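You operate a simulated robot arm through the tools that you are given. There is no shell and no other tool. Be economical: measure what you need, move in short steps, check, and stop when the job is done.

The job below is to be done with a simulated robot arm. You get a single attempt, and the scene is never put back.

JOB
Put the tape box on the brown tile.

The check looks at the end state, three seconds after you hand in, the way a careful person would. Anything else that was tipped, shoved, dropped, spilled or broken makes it a failure.

ROBOT AND FRAMES
A 6-joint arm with a two-finger parallel gripper, fixed in place. Base frame: the origin is at the foot of the arm, x ahead of it, y to its left, z up; the work surface is at about z = 0. Readings come in m, degrees, newtons and seconds.
With the tool pointing down near the work surface it reaches from about 0.14 to 0.58 m from the base axis. Its first joint turns from -66.0 to 66.0 degrees. Payload 2.1 kg.
The TCP is the grasp point between the finger pads, 0.03 m short of the fingertips. In the tool frame z runs along the fingers and y along their closing line. The gripper opens to 0.094 m. The fingers are 0.028 m wide and 0.01 m thick; the gripper's body (0.05 by 0.096 m) begins 0.055 m behind the TCP.
Orientation is that of the tool frame in the base frame, as [roll, pitch, yaw] about the fixed x, y, z axes, in that order (R = Rz(yaw) Ry(pitch) Rx(roll)). With the fingers straight down and closing along the base's y, the tool's x points along the base's -x, its y along +y and its z along -z.

CONTROLS
- The arm moves only by the tool apply_moves. Its argument "motion" is a list of rows, each an object of numbers (a shift or turn left out is 0, a gripper value left out holds the last): "wx", "wy", "wz": the turn, a rotation vector about the tool's x, y, z in units of 45 degrees (1.0 is 45 degrees); "x", "y", "z": the shift along the tool's x, y, z in units of 100 mm (1.0 is 100 mm); "hand": the closure, from 0 (fully open) to 1 (shut). In form: [{"wx": .., "wy": .., "wz": .., "x": .., "y": .., "z": .., "hand": ..}, ...]. A call has 1 to 8 rows; each row is the pose to reach, as a shift and turn from the pose commanded when the call began, along the tool's axes at that moment. A call with a number of a shift or a turn outside -1 to 1 is refused whole. Each row takes 0.2 s and may step no farther than 0.05 m and 8.6 degrees from the row before; otherwise, or with a gripper value out of range, the whole call is refused. Where a pose cannot be reached the arm comes as near as it can. A force on the tool above 40 N (or 10 N above the force at the start of the call, whichever is more), or a blocked arm, ends the call early, and 0.2 s more pass. The fingers move at their own pace (about 0.072 m/s each) and stop on an object; they squeeze with about 40 N. The grip force told is the motor's: it shows also when the fingers shut on nothing. Time passes only in rows, and 0.2 s behind the last, so rows that repeat a pose let the fingers close. It gives the time, the measured TCP pose, the force on the tool (base axes), the opening and the grip force at its end, in the units of the frame above (readings bear some noise).
- Cameras (640 x 400 px; columns grow to the right, rows downward): "scene" is fixed at [0.0658, -0.3746, 0.5065]; the picture's right is [0.76, -0.65, 0.00], its down [-0.27, -0.31, -0.91] and it looks along [0.59, 0.69, -0.41] (base axes); focal length 313 px, centre (320, 200). "wrist" rides on the gripper at [-0.037, 0, -0.058] in the tool frame; the picture's right is [0.00, -1.00, 0.00], its down [0.97, 0.00, -0.24] and it looks along [0.24, 0.00, 0.97] (tool axes); focal length 218 px, centre (320, 200).
- camera(camera): a new picture of that camera. No time passes.
- pixel_to_xyz(camera, pixels): for up to 12 pixels [column, row] of the newest picture of that camera ("zoom" is the newest enlarged one), the place [x, y, z] in the base frame of the surface seen there, good to about 0.002 m, but the place of the scene camera against the robot may be out by one fixed shift of up to 0.012 m in any direction. No time passes.
- inspect(camera, box): a new picture of the part [left, top, right, bottom] of that camera's present view, enlarged. No time passes.
- finish_job(): hands the job in; it is judged then, once.

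Work in short steps. Measure before you move; look again where a grasp or a placing could have gone wrong, and mend it. You have 60 turns and 22 pictures in all, those below and enlarged ones among them. Open the gripper and draw the arm clear of the work before you hand the job in, unless the task says otherwise; then end with one line.

The tools are called after "Call:" as a command line: name --argument value ..., lists and objects as JSON in quotes. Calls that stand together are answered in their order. apply_moves: Moves the arm, as the interface text tells. Its arguments: {"type":"object","properties":{"motion":{"type":"array","items":{"type":"object","properties":{"wx":{"type":"number"},"wy":{"type":"number"},"wz":{"type":"number"},"x":{"type":"number"},"y":{"type":"number"},"z":{"type":"number"},"hand":{"type":"number"}}}}},"required":["motion"]} The other tools are called the same way: camera (camera) takes a picture; pixel_to_xyz (camera, pixels) gives the place of the surface under pixels of a picture; inspect (camera, box) takes an enlarged picture of a part of a camera's view; finish_job () hands the job in.

At the start:

```text
t: 0.0
eef_pos: [0.2998, 0.0274, 0.3176]
tool_rot: [179.9, 0.1, 179.9]
ft_force: [-0.2, 0.2, 0.0]
gripper_width: 0.0936
grasp_force: 0.1
```

scene: 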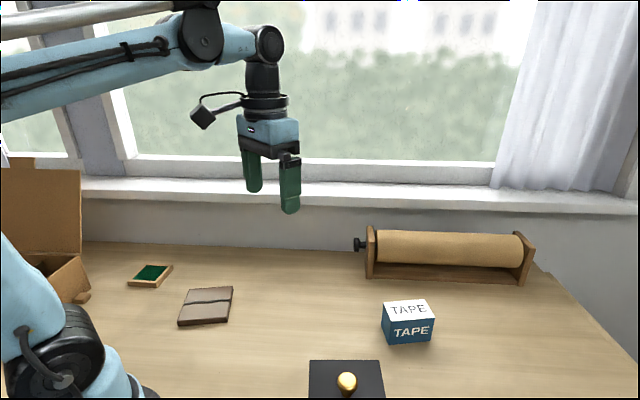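
wrist: 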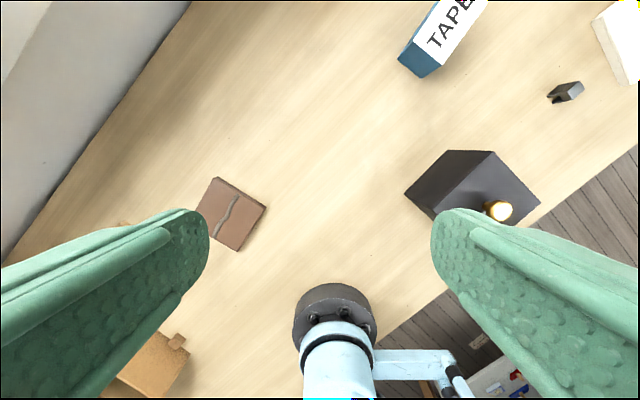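

The tape box is at scene (408,322) and the brown tile at (206,306). I'll enlarge both before measuring.

Call:
inspect --camera "scene" --box '[340, 260, 480, 360]'

Call:
inspect --camera "scene" --box '[110, 250, 250, 340]'

Call:
pixel_to_xyz --camera "scene" --pixels '[[385, 304], [425, 301], [432, 313], [389, 319], [408, 309], [392, 342], [430, 338], [190, 292], [232, 288], [227, 319], [180, 324], [206, 296]]'

Call:
pixel_to_xyz --camera "wrist" --pixels '[[217, 178], [266, 207], [238, 250], [197, 212], [230, 215], [440, 5], [415, 45], [440, 65], [400, 58], [422, 76], [470, 20]]'

```text
4.00 times, centred on (410, 310) of scene
```

zoom: 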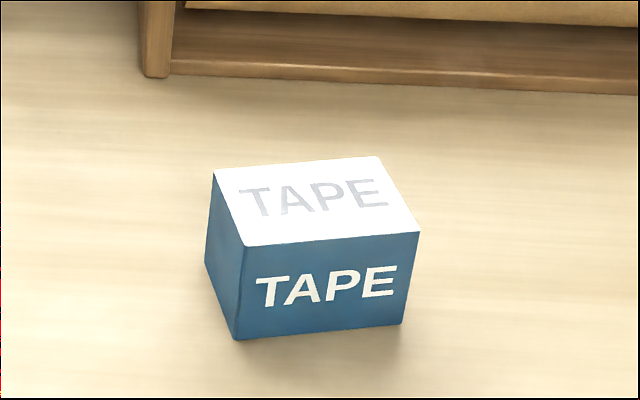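

```text
4.44 times, centred on (180, 295) of scene
```

zoom: 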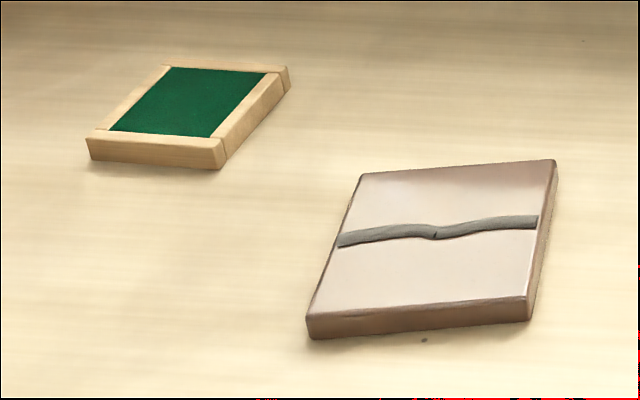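

```text
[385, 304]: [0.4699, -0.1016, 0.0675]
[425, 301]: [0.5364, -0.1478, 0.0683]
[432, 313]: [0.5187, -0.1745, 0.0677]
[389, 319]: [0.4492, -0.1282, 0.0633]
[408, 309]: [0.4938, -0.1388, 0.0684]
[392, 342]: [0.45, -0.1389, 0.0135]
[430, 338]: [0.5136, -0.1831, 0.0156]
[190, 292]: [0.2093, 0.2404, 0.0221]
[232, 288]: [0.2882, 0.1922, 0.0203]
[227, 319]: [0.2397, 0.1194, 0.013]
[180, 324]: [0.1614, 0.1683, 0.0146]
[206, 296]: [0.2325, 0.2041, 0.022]
```

```text
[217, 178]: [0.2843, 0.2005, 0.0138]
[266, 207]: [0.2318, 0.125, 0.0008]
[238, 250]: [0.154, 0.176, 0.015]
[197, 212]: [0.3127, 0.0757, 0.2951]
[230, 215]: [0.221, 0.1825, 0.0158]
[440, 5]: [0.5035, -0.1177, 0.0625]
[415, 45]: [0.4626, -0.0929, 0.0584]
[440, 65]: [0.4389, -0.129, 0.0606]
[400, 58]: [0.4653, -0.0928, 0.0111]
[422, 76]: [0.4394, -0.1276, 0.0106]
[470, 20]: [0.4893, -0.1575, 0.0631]
```

Wrist and scene readings agree to a few mm: the box is about 0.045 × 0.085 × 0.062 m with its long axis at about -34°, centred near (0.485, -0.138). The tile has nearly the same heading. I'll move partway towards the box, turning the tool 34° so the fingers close across the short side.

Call:
apply_moves --motion '[{"x": -0.2, "y": -0.2, "wz": 0.15, "hand": 0}, {"x": -0.4, "y": -0.5, "wz": 0.3}, {"x": -0.6, "y": -0.8, "wz": 0.45, "z": 0.2}, {"x": -0.8, "y": -1.0, "wz": 0.6, "z": 0.4}, {"x": -1.0, "y": -1.0, "wz": 0.76, "z": 0.6}]'

Call:
pixel_to_xyz --camera "scene" --pixels '[[370, 230], [369, 276], [440, 235], [533, 236], [525, 283]]'

Call:
camera --camera "wrist"

```text
t: 1.2
eef_pos: [0.4005, -0.0758, 0.2586]
tool_rot: [179.9, 0.1, 145.6]
ft_force: [0.3, 0.0, -0.2]
gripper_width: 0.094
grasp_force: 0.2
```

```text
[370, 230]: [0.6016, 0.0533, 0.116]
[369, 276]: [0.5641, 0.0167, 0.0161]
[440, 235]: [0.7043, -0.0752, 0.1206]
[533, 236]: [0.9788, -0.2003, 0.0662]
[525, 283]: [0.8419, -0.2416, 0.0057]
```

```text
17 pictures are left
```

wrist: 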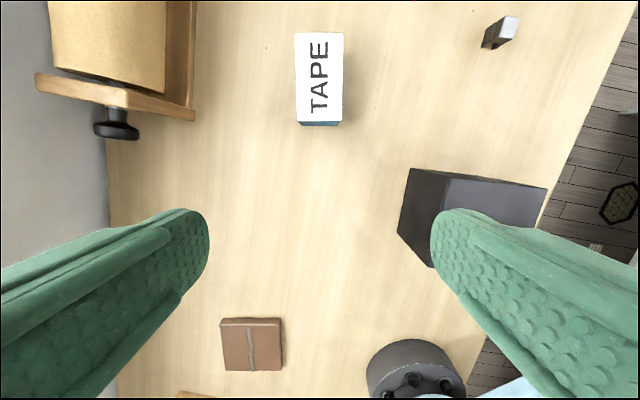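

The box now shows squarely in the wrist view (295–343, 33–122), aligned with the tool. I'll measure its corners, the black block, and the tile.

Call:
pixel_to_xyz --camera "wrist" --pixels '[[297, 35], [341, 35], [298, 119], [341, 119], [319, 77], [303, 125], [339, 125], [224, 320], [280, 320], [226, 367], [280, 367], [412, 200]]'

```text
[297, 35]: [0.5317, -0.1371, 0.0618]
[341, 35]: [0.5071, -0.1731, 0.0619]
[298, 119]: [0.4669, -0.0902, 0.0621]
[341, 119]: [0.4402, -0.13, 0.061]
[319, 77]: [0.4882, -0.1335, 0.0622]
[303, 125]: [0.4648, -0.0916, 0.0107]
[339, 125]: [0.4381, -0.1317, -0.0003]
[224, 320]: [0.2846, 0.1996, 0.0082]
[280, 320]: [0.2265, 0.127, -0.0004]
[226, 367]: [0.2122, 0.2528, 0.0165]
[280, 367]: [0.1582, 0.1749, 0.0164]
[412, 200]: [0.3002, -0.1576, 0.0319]
```

Box centre is (0.4865, -0.1326), top z 0.062, heading -34.3°, which matches the tool. I'll move over it and down to about z 0.16.

Call:
apply_moves --motion '[{"x": -0.4, "z": 0.1}, {"x": -0.75, "z": 0.35}, {"x": -1.0, "z": 0.7}, {"x": -1.0, "z": 1.0}, {"x": -1.0, "z": 1.0}]'

Call:
camera --camera "wrist"

```text
t: 2.4
eef_pos: [0.4854, -0.1307, 0.159]
tool_rot: [179.9, 0.1, 145.9]
ft_force: [0.3, -0.4, 0.8]
gripper_width: 0.0939
grasp_force: 0.0
```

```text
16 pictures are left
```

wrist: 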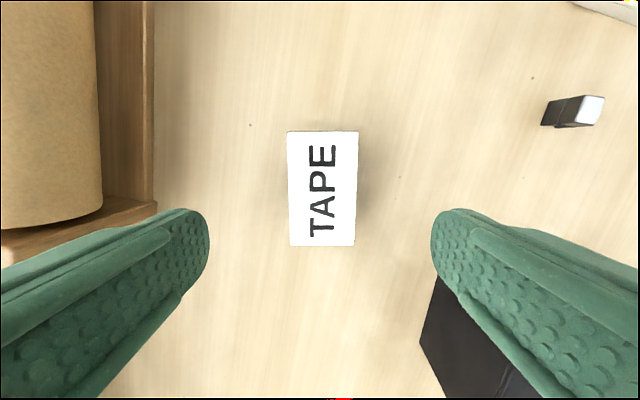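

The box sits centred between the fingers (column 322). I'll check the black block's near corner and the roller post for clearance.

Call:
pixel_to_xyz --camera "wrist" --pixels '[[438, 278], [420, 342], [448, 300], [157, 203], [148, 150], [288, 132], [357, 132], [290, 244], [355, 244]]'

```text
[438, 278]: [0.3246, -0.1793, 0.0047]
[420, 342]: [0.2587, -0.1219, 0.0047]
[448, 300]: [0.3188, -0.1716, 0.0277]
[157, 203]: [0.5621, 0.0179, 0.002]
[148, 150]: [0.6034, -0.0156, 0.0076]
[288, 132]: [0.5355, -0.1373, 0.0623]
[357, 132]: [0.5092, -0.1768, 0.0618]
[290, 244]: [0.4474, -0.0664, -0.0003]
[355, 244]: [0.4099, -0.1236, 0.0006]
```

Everything is well clear. I'll go down 0.1 m, then 0.02 m more.

Call:
apply_moves --motion '[{"z": 0.3}, {"z": 0.6}, {"z": 0.85}, {"z": 1.0}, {"z": 1.0}]'

Call:
apply_moves --motion '[{"z": 0.1}, {"z": 0.2}, {"z": 0.2, "hand": 1}, {"z": 0.2, "hand": 1}, {"z": 0.2, "hand": 1}, {"z": 0.2, "hand": 1}, {"z": 0.2, "hand": 1}]'

Call:
camera --camera "wrist"

```text
t: 3.6
eef_pos: [0.4851, -0.1283, 0.0588]
tool_rot: [179.9, 0.1, 145.8]
ft_force: [0.2, 0.3, 0.1]
gripper_width: 0.0938
grasp_force: 0.1
```

```text
t: 5.2
eef_pos: [0.4851, -0.1281, 0.0381]
tool_rot: [179.9, 0.1, 145.8]
ft_force: [1.0, 0.5, 0.0]
gripper_width: 0.0536
grasp_force: 39.4
```

```text
15 pictures are left
```

wrist: 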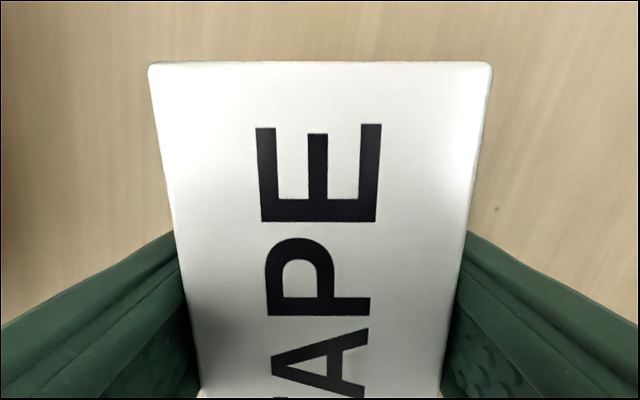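

The box is gripped (opening 0.0536, 39 N). I'll measure its far edge to learn the offset in hand, then lift.

Call:
pixel_to_xyz --camera "wrist" --pixels '[[153, 67], [487, 67], [205, 392], [438, 392]]'

Call:
apply_moves --motion '[{"z": -0.1}, {"z": -0.3}, {"z": -0.6}, {"z": -0.9}, {"z": -1.0}, {"z": -1.0}]'

Call:
camera --camera "scene"

```text
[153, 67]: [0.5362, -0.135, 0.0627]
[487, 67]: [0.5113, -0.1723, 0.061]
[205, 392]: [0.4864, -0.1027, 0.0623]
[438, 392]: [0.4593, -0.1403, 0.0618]
```

```text
t: 6.6
eef_pos: [0.4841, -0.128, 0.1379]
tool_rot: [180.0, 0.2, 145.7]
ft_force: [0.3, -0.2, 0.6]
gripper_width: 0.0001
grasp_force: 33.1
```

```text
14 pictures are left
```

scene: 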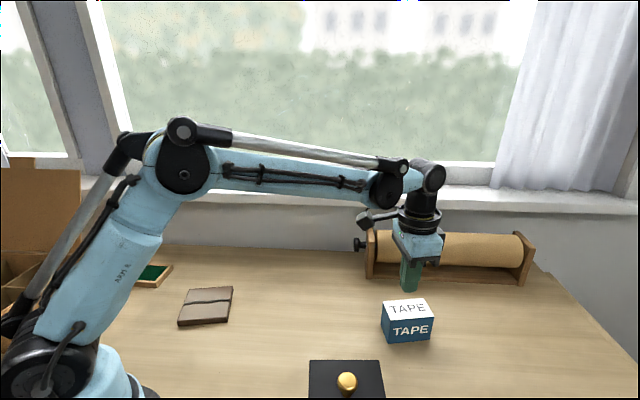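

The gripper is shut and the box is still on the table, so it slipped out. I'll look at it from the wrist before trying again.

Call:
camera --camera "wrist"

Call:
inspect --camera "scene" --box '[340, 240, 480, 360]'

```text
13 pictures are left
```

wrist: 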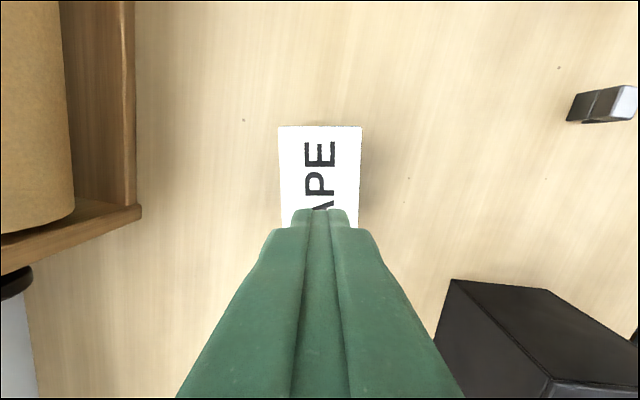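

```text
3.33 times, centred on (410, 300) of scene
```

zoom: 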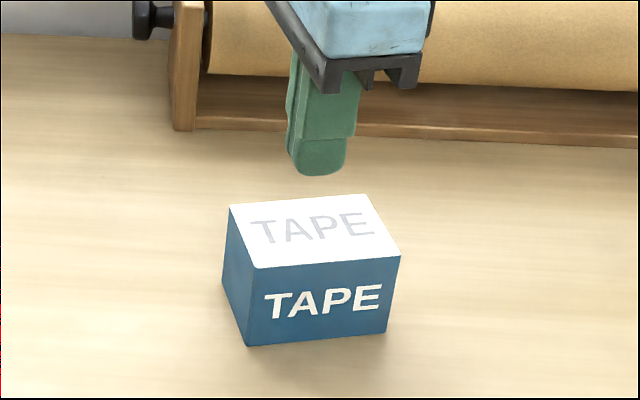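

The box hasn't moved noticeably, only slipped out. The grip was about 6 mm off its centre along its length. I'll reopen, shift 6 mm, grip deeper, and lift only a few mm while reading the force.

Call:
apply_moves --motion '[{"x": -0.06, "hand": 0}, {"x": -0.06}, {"x": -0.06}, {"x": -0.06}, {"x": -0.06, "z": 0.25}, {"x": -0.06, "z": 0.55}, {"x": -0.06, "z": 0.85}, {"x": -0.06, "z": 1.0}]'

Call:
apply_moves --motion '[{"z": 0.03}, {"z": 0.03, "hand": 1}, {"z": 0.03}, {"z": 0.03}, {"z": 0.03}, {"z": 0.03}, {"z": 0.03}, {"z": 0.03}]'

Call:
apply_moves --motion '[{"z": -0.01}, {"z": -0.02}, {"z": -0.03}, {"z": -0.04}, {"z": -0.05}]'

Call:
camera --camera "wrist"

```text
t: 8.4
eef_pos: [0.489, -0.132, 0.039]
tool_rot: [179.9, 0.0, 145.8]
ft_force: [0.3, -0.2, -0.6]
gripper_width: 0.0942
grasp_force: 0.0
```

```text
t: 10.2
eef_pos: [0.4891, -0.1322, 0.0357]
tool_rot: [179.9, 0.1, 145.8]
ft_force: [-0.1, 0.1, -0.4]
gripper_width: 0.0538
grasp_force: 39.8
```

```text
t: 11.4
eef_pos: [0.4892, -0.1336, 0.039]
tool_rot: [179.9, 0.1, 145.8]
ft_force: [-0.7, -0.5, -1.1]
gripper_width: 0.0538
grasp_force: 39.8
```

```text
11 pictures are left
```

wrist: 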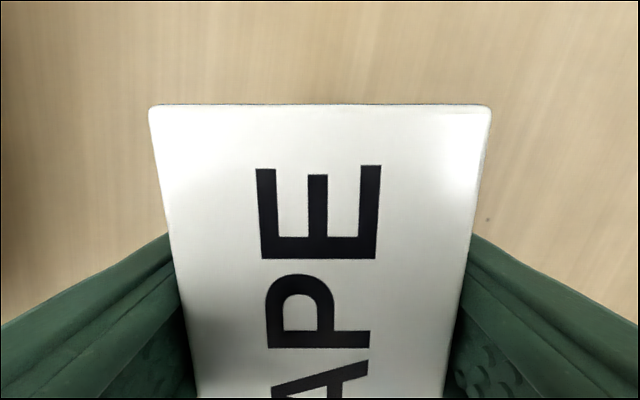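

The grip holds at 0.0538 after a few mm of lift. I'll check whether the top has risen above 0.062, then rise slowly.

Call:
pixel_to_xyz --camera "wrist" --pixels '[[160, 110], [483, 110], [320, 200], [320, 300]]'

Call:
apply_moves --motion '[{"z": -0.02}, {"z": -0.04}, {"z": -0.06}, {"z": -0.08}, {"z": -0.1}, {"z": -0.12}]'

Call:
camera --camera "wrist"

```text
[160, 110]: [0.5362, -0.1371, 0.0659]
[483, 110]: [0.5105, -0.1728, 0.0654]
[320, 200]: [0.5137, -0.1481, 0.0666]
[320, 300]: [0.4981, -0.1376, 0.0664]
```

```text
t: 12.8
eef_pos: [0.4882, -0.1332, 0.0531]
tool_rot: [179.9, 0.2, 145.7]
ft_force: [-0.2, -0.2, -1.6]
gripper_width: 0.0538
grasp_force: 39.8
```

```text
10 pictures are left
```

wrist: 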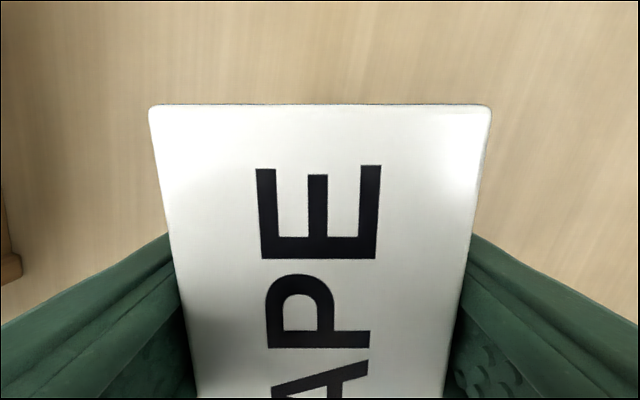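

The box is now 19 mm up with no slip in hand. I'll keep lifting gently.

Call:
apply_moves --motion '[{"z": -0.08}, {"z": -0.2}, {"z": -0.33}, {"z": -0.46}, {"z": -0.59}, {"z": -0.72}, {"z": -0.82}, {"z": -0.88}]'

Call:
apply_moves --motion '[{"x": 0.06}, {"x": 0.18, "y": 0.04}, {"x": 0.32, "y": 0.08}, {"x": 0.46, "y": 0.12}, {"x": 0.6, "y": 0.16}, {"x": 0.74, "y": 0.2}, {"x": 0.88, "y": 0.24}, {"x": 1.0, "y": 0.28}]'

```text
t: 14.6
eef_pos: [0.4896, -0.1333, 0.1426]
tool_rot: [179.9, 0.1, 145.8]
ft_force: [-0.9, 0.4, -0.9]
gripper_width: 0.0536
grasp_force: 40.2
```

```text
t: 16.4
eef_pos: [0.4224, -0.0531, 0.1409]
tool_rot: [179.9, 0.1, 145.8]
ft_force: [-0.3, 0.3, -1.4]
gripper_width: 0.0538
grasp_force: 40.1
```

Still gripped at 0.0538. I'll carry on along the same line towards the tile.

Call:
apply_moves --motion '[{"x": 0.13, "y": 0.04}, {"x": 0.26, "y": 0.08}, {"x": 0.4, "y": 0.12}, {"x": 0.54, "y": 0.16}, {"x": 0.68, "y": 0.2}, {"x": 0.82, "y": 0.23}, {"x": 0.92, "y": 0.26}, {"x": 1.0, "y": 0.28}]'

Call:
apply_moves --motion '[{"x": 0.13, "y": 0.04}, {"x": 0.26, "y": 0.08}, {"x": 0.4, "y": 0.12}, {"x": 0.54, "y": 0.16}, {"x": 0.64, "y": 0.2}, {"x": 0.7, "y": 0.22}]'

Call:
camera --camera "wrist"

Call:
camera --camera "scene"

```text
t: 18.2
eef_pos: [0.3554, 0.0252, 0.1408]
tool_rot: [179.8, 0.1, 145.8]
ft_force: [-0.2, -0.1, -0.8]
gripper_width: 0.0537
grasp_force: 39.5
```

```text
t: 19.6
eef_pos: [0.3092, 0.0834, 0.1398]
tool_rot: [180.0, 0.2, 145.7]
ft_force: [-0.2, 0.5, -1.4]
gripper_width: 0.0537
grasp_force: 40.4
```

```text
9 pictures are left
```

wrist: 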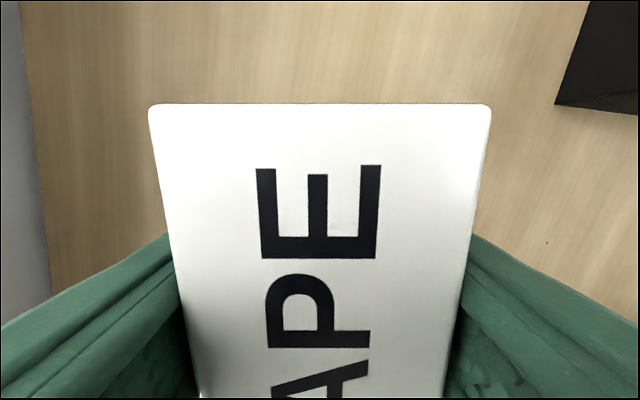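

```text
8 pictures are left
```

scene: 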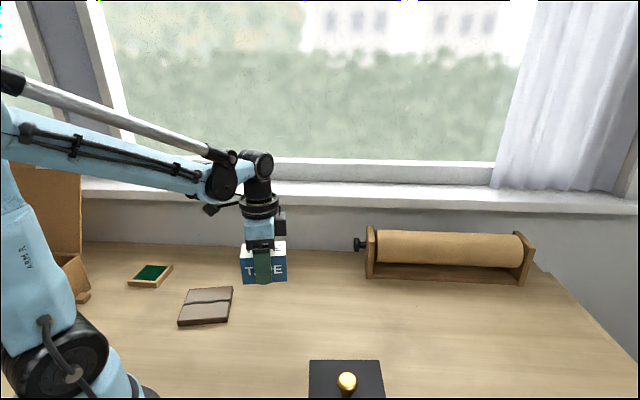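

The box is steady in hand. I'll measure the tile's top corners again in the scene picture, slightly inside the edges, to fix its centre.

Call:
pixel_to_xyz --camera "scene" --pixels '[[190, 291], [231, 288], [225, 316], [179, 320], [205, 302], [200, 292], [210, 312]]'

```text
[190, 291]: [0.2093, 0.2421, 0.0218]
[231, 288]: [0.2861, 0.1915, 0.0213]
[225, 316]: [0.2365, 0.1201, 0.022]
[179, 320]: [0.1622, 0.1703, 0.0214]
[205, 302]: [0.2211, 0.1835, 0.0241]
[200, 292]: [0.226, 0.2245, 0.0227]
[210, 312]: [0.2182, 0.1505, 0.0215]
```

Scene shift corrected, both cameras put the tile centre at about (0.2195, 0.187), top at z 0.016. I'll move over it gently.

Call:
apply_moves --motion '[{"x": 0.13, "y": 0.04}, {"x": 0.26, "y": 0.08}, {"x": 0.4, "y": 0.12}, {"x": 0.54, "y": 0.16}, {"x": 0.68, "y": 0.2}, {"x": 0.82, "y": 0.23}, {"x": 0.92, "y": 0.26}, {"x": 1.0, "y": 0.28}]'

Call:
apply_moves --motion '[{"x": 0.1, "y": 0.02}, {"x": 0.22, "y": 0.05}, {"x": 0.3, "y": 0.07, "z": 0.08}, {"x": 0.325, "y": 0.07, "z": 0.2}, {"x": 0.325, "y": 0.07, "z": 0.33}, {"x": 0.325, "y": 0.07, "z": 0.46}, {"x": 0.325, "y": 0.07, "z": 0.55}, {"x": 0.325, "y": 0.07, "z": 0.6}]'

Call:
inspect --camera "scene" --box '[110, 220, 290, 340]'

Call:
camera --camera "wrist"

```text
t: 21.4
eef_pos: [0.2414, 0.1629, 0.1398]
tool_rot: [179.8, 0.1, 145.9]
ft_force: [1.1, 0.9, -1.1]
gripper_width: 0.0537
grasp_force: 40.2
```

```text
t: 23.2
eef_pos: [0.219, 0.1875, 0.08]
tool_rot: [179.9, 0.1, 145.8]
ft_force: [-0.1, -0.5, -0.6]
gripper_width: 0.0538
grasp_force: 39.6
```

```text
3.33 times, centred on (200, 280) of scene
```

zoom: 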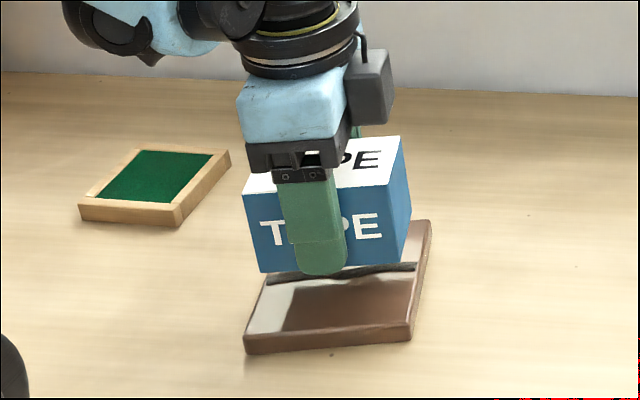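

```text
6 pictures are left
```

wrist: 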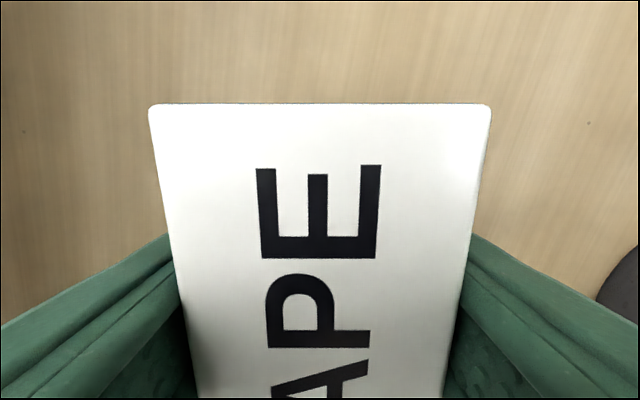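

The box hangs squarely over the tile, about 29 mm above it. I'll lower it slowly and watch the contact force.

Call:
apply_moves --motion '[{"z": 0.06}, {"z": 0.12}, {"z": 0.17}, {"z": 0.21}, {"z": 0.24}, {"z": 0.26}]'

Call:
inspect --camera "scene" --box '[150, 250, 270, 340]'

```text
t: 24.6
eef_pos: [0.2188, 0.1856, 0.0542]
tool_rot: [179.8, 0.2, 145.8]
ft_force: [-0.3, -0.7, -1.5]
gripper_width: 0.0537
grasp_force: 39.8
```

```text
4.44 times, centred on (210, 295) of scene
```

zoom: 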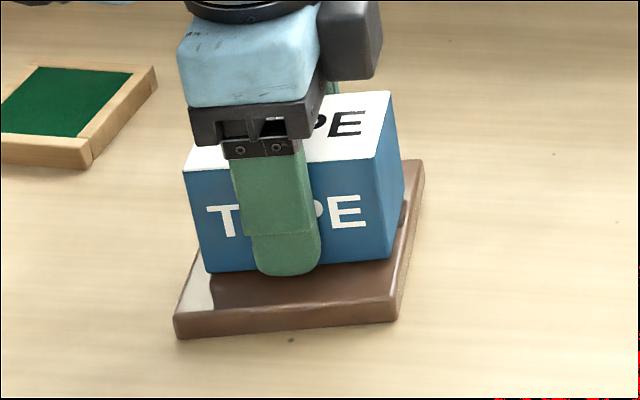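

No contact yet (-1.5 N), and the box is well centred. I'll go down in 1 mm steps.

Call:
apply_moves --motion '[{"z": 0.01}, {"z": 0.02}, {"z": 0.02}]'

Call:
apply_moves --motion '[{"z": 0.01}, {"z": 0.01}]'

```text
t: 25.4
eef_pos: [0.2198, 0.1866, 0.0528]
tool_rot: [179.9, 0.2, 145.8]
ft_force: [-1.2, 0.1, -1.1]
gripper_width: 0.0538
grasp_force: 39.7
```

```text
t: 26.0
eef_pos: [0.2191, 0.1869, 0.0522]
tool_rot: [179.9, 0.1, 145.8]
ft_force: [0.4, -0.5, -1.3]
gripper_width: 0.0536
grasp_force: 39.8
```

Still only the box's own weight shows on the sensor, so I'll continue in 1 mm steps.

Call:
apply_moves --motion '[{"z": 0.01}, {"z": 0.01}]'

Call:
apply_moves --motion '[{"z": 0.005}, {"z": 0.005}]'

```text
t: 26.6
eef_pos: [0.2193, 0.1863, 0.0525]
tool_rot: [179.9, 0.0, 145.7]
ft_force: [-0.8, -2.6, 34.8]
gripper_width: 0.0537
grasp_force: 40.0
```

```text
t: 27.2
eef_pos: [0.2195, 0.1875, 0.0501]
tool_rot: [179.9, 0.1, 145.8]
ft_force: [3.1, -4.0, 34.8]
gripper_width: 0.0539
grasp_force: 39.4
```

Contact: 35 N upward. I'll back off about 1 mm to ease the load.

Call:
apply_moves --motion '[{"z": -0.005}, {"z": -0.01}, {"z": -0.01}]'

```text
t: 28.0
eef_pos: [0.2199, 0.1876, 0.051]
tool_rot: [179.9, 0.1, 145.8]
ft_force: [-0.6, 0.3, -1.2]
gripper_width: 0.0537
grasp_force: 40.1
```

The load is gone and the box is at most a hair above the tile. I'll lower 0.5 mm and open the fingers slowly.

Call:
apply_moves --motion '[{"z": 0.004}, {"z": 0.004, "hand": 0.4}, {"z": 0.004, "hand": 0.35}, {"z": 0.004, "hand": 0.25}, {"z": 0.004, "hand": 0.1}, {"z": 0.004, "hand": 0}, {"z": 0.004, "hand": 0}, {"z": 0.004, "hand": 0}]'

Call:
camera --camera "wrist"

```text
t: 29.8
eef_pos: [0.22, 0.1876, 0.0498]
tool_rot: [180.0, 0.1, 145.9]
ft_force: [0.4, 0.4, 0.4]
gripper_width: 0.094
grasp_force: 0.0
```

```text
4 pictures are left
```

wrist: 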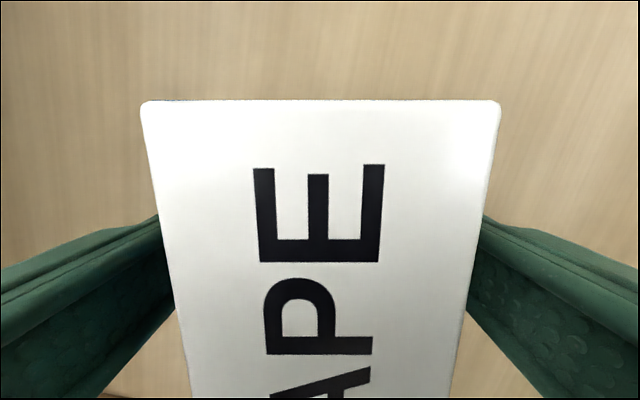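

The fingers are open and clear on both sides. I'll retreat straight up, then look.

Call:
apply_moves --motion '[{"z": -0.1}, {"z": -0.25}, {"z": -0.45}, {"z": -0.7}, {"z": -0.9}, {"z": -1.0}]'

Call:
apply_moves --motion '[{"x": -0.1, "z": -0.2}, {"x": -0.3, "z": -0.5}, {"x": -0.5, "z": -0.8}, {"x": -0.8, "z": -0.9}, {"x": -1.0, "z": -1.0}, {"x": -1.0, "z": -1.0}]'

Call:
inspect --camera "scene" --box '[110, 230, 270, 340]'

Call:
camera --camera "scene"

```text
t: 31.2
eef_pos: [0.2194, 0.1875, 0.1516]
tool_rot: [180.0, 0.1, 145.8]
ft_force: [0.7, -0.3, 0.0]
gripper_width: 0.0942
grasp_force: 0.0
```

```text
t: 32.6
eef_pos: [0.302, 0.1286, 0.2505]
tool_rot: [179.9, 0.1, 145.9]
ft_force: [0.4, 0.1, 0.6]
gripper_width: 0.0941
grasp_force: 0.0
```

```text
3.64 times, centred on (190, 285) of scene
```

zoom: 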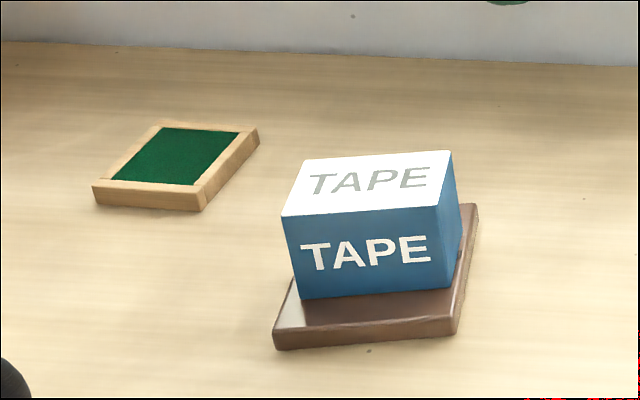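

```text
2 pictures are left
```

scene: 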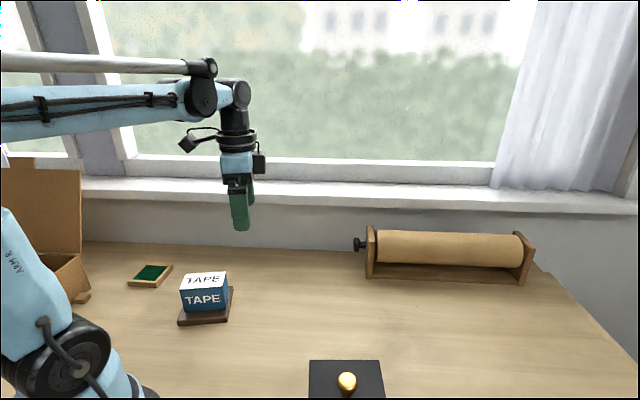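

The box stands upright on the brown tile, nothing else has moved, and the arm is clear. I'll check that its top is level.

Call:
pixel_to_xyz --camera "scene" --pixels '[[187, 275], [224, 273], [225, 284], [182, 287], [204, 279]]'

```text
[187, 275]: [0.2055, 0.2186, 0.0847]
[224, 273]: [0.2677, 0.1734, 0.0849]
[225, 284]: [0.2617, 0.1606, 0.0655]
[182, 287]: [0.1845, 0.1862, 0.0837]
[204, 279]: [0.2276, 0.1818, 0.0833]
```

The top is level at about z 0.084, the expected tile + box height in this camera, so the box is resting flat. I'm handing in.

Call:
finish_job

```text
The job is handed in.
```

The tape box is resting flat and upright on the brown tile, with the gripper open and the arm clear. It slipped from the first grip without tipping or moving noticeably. Nothing else on the table moved.
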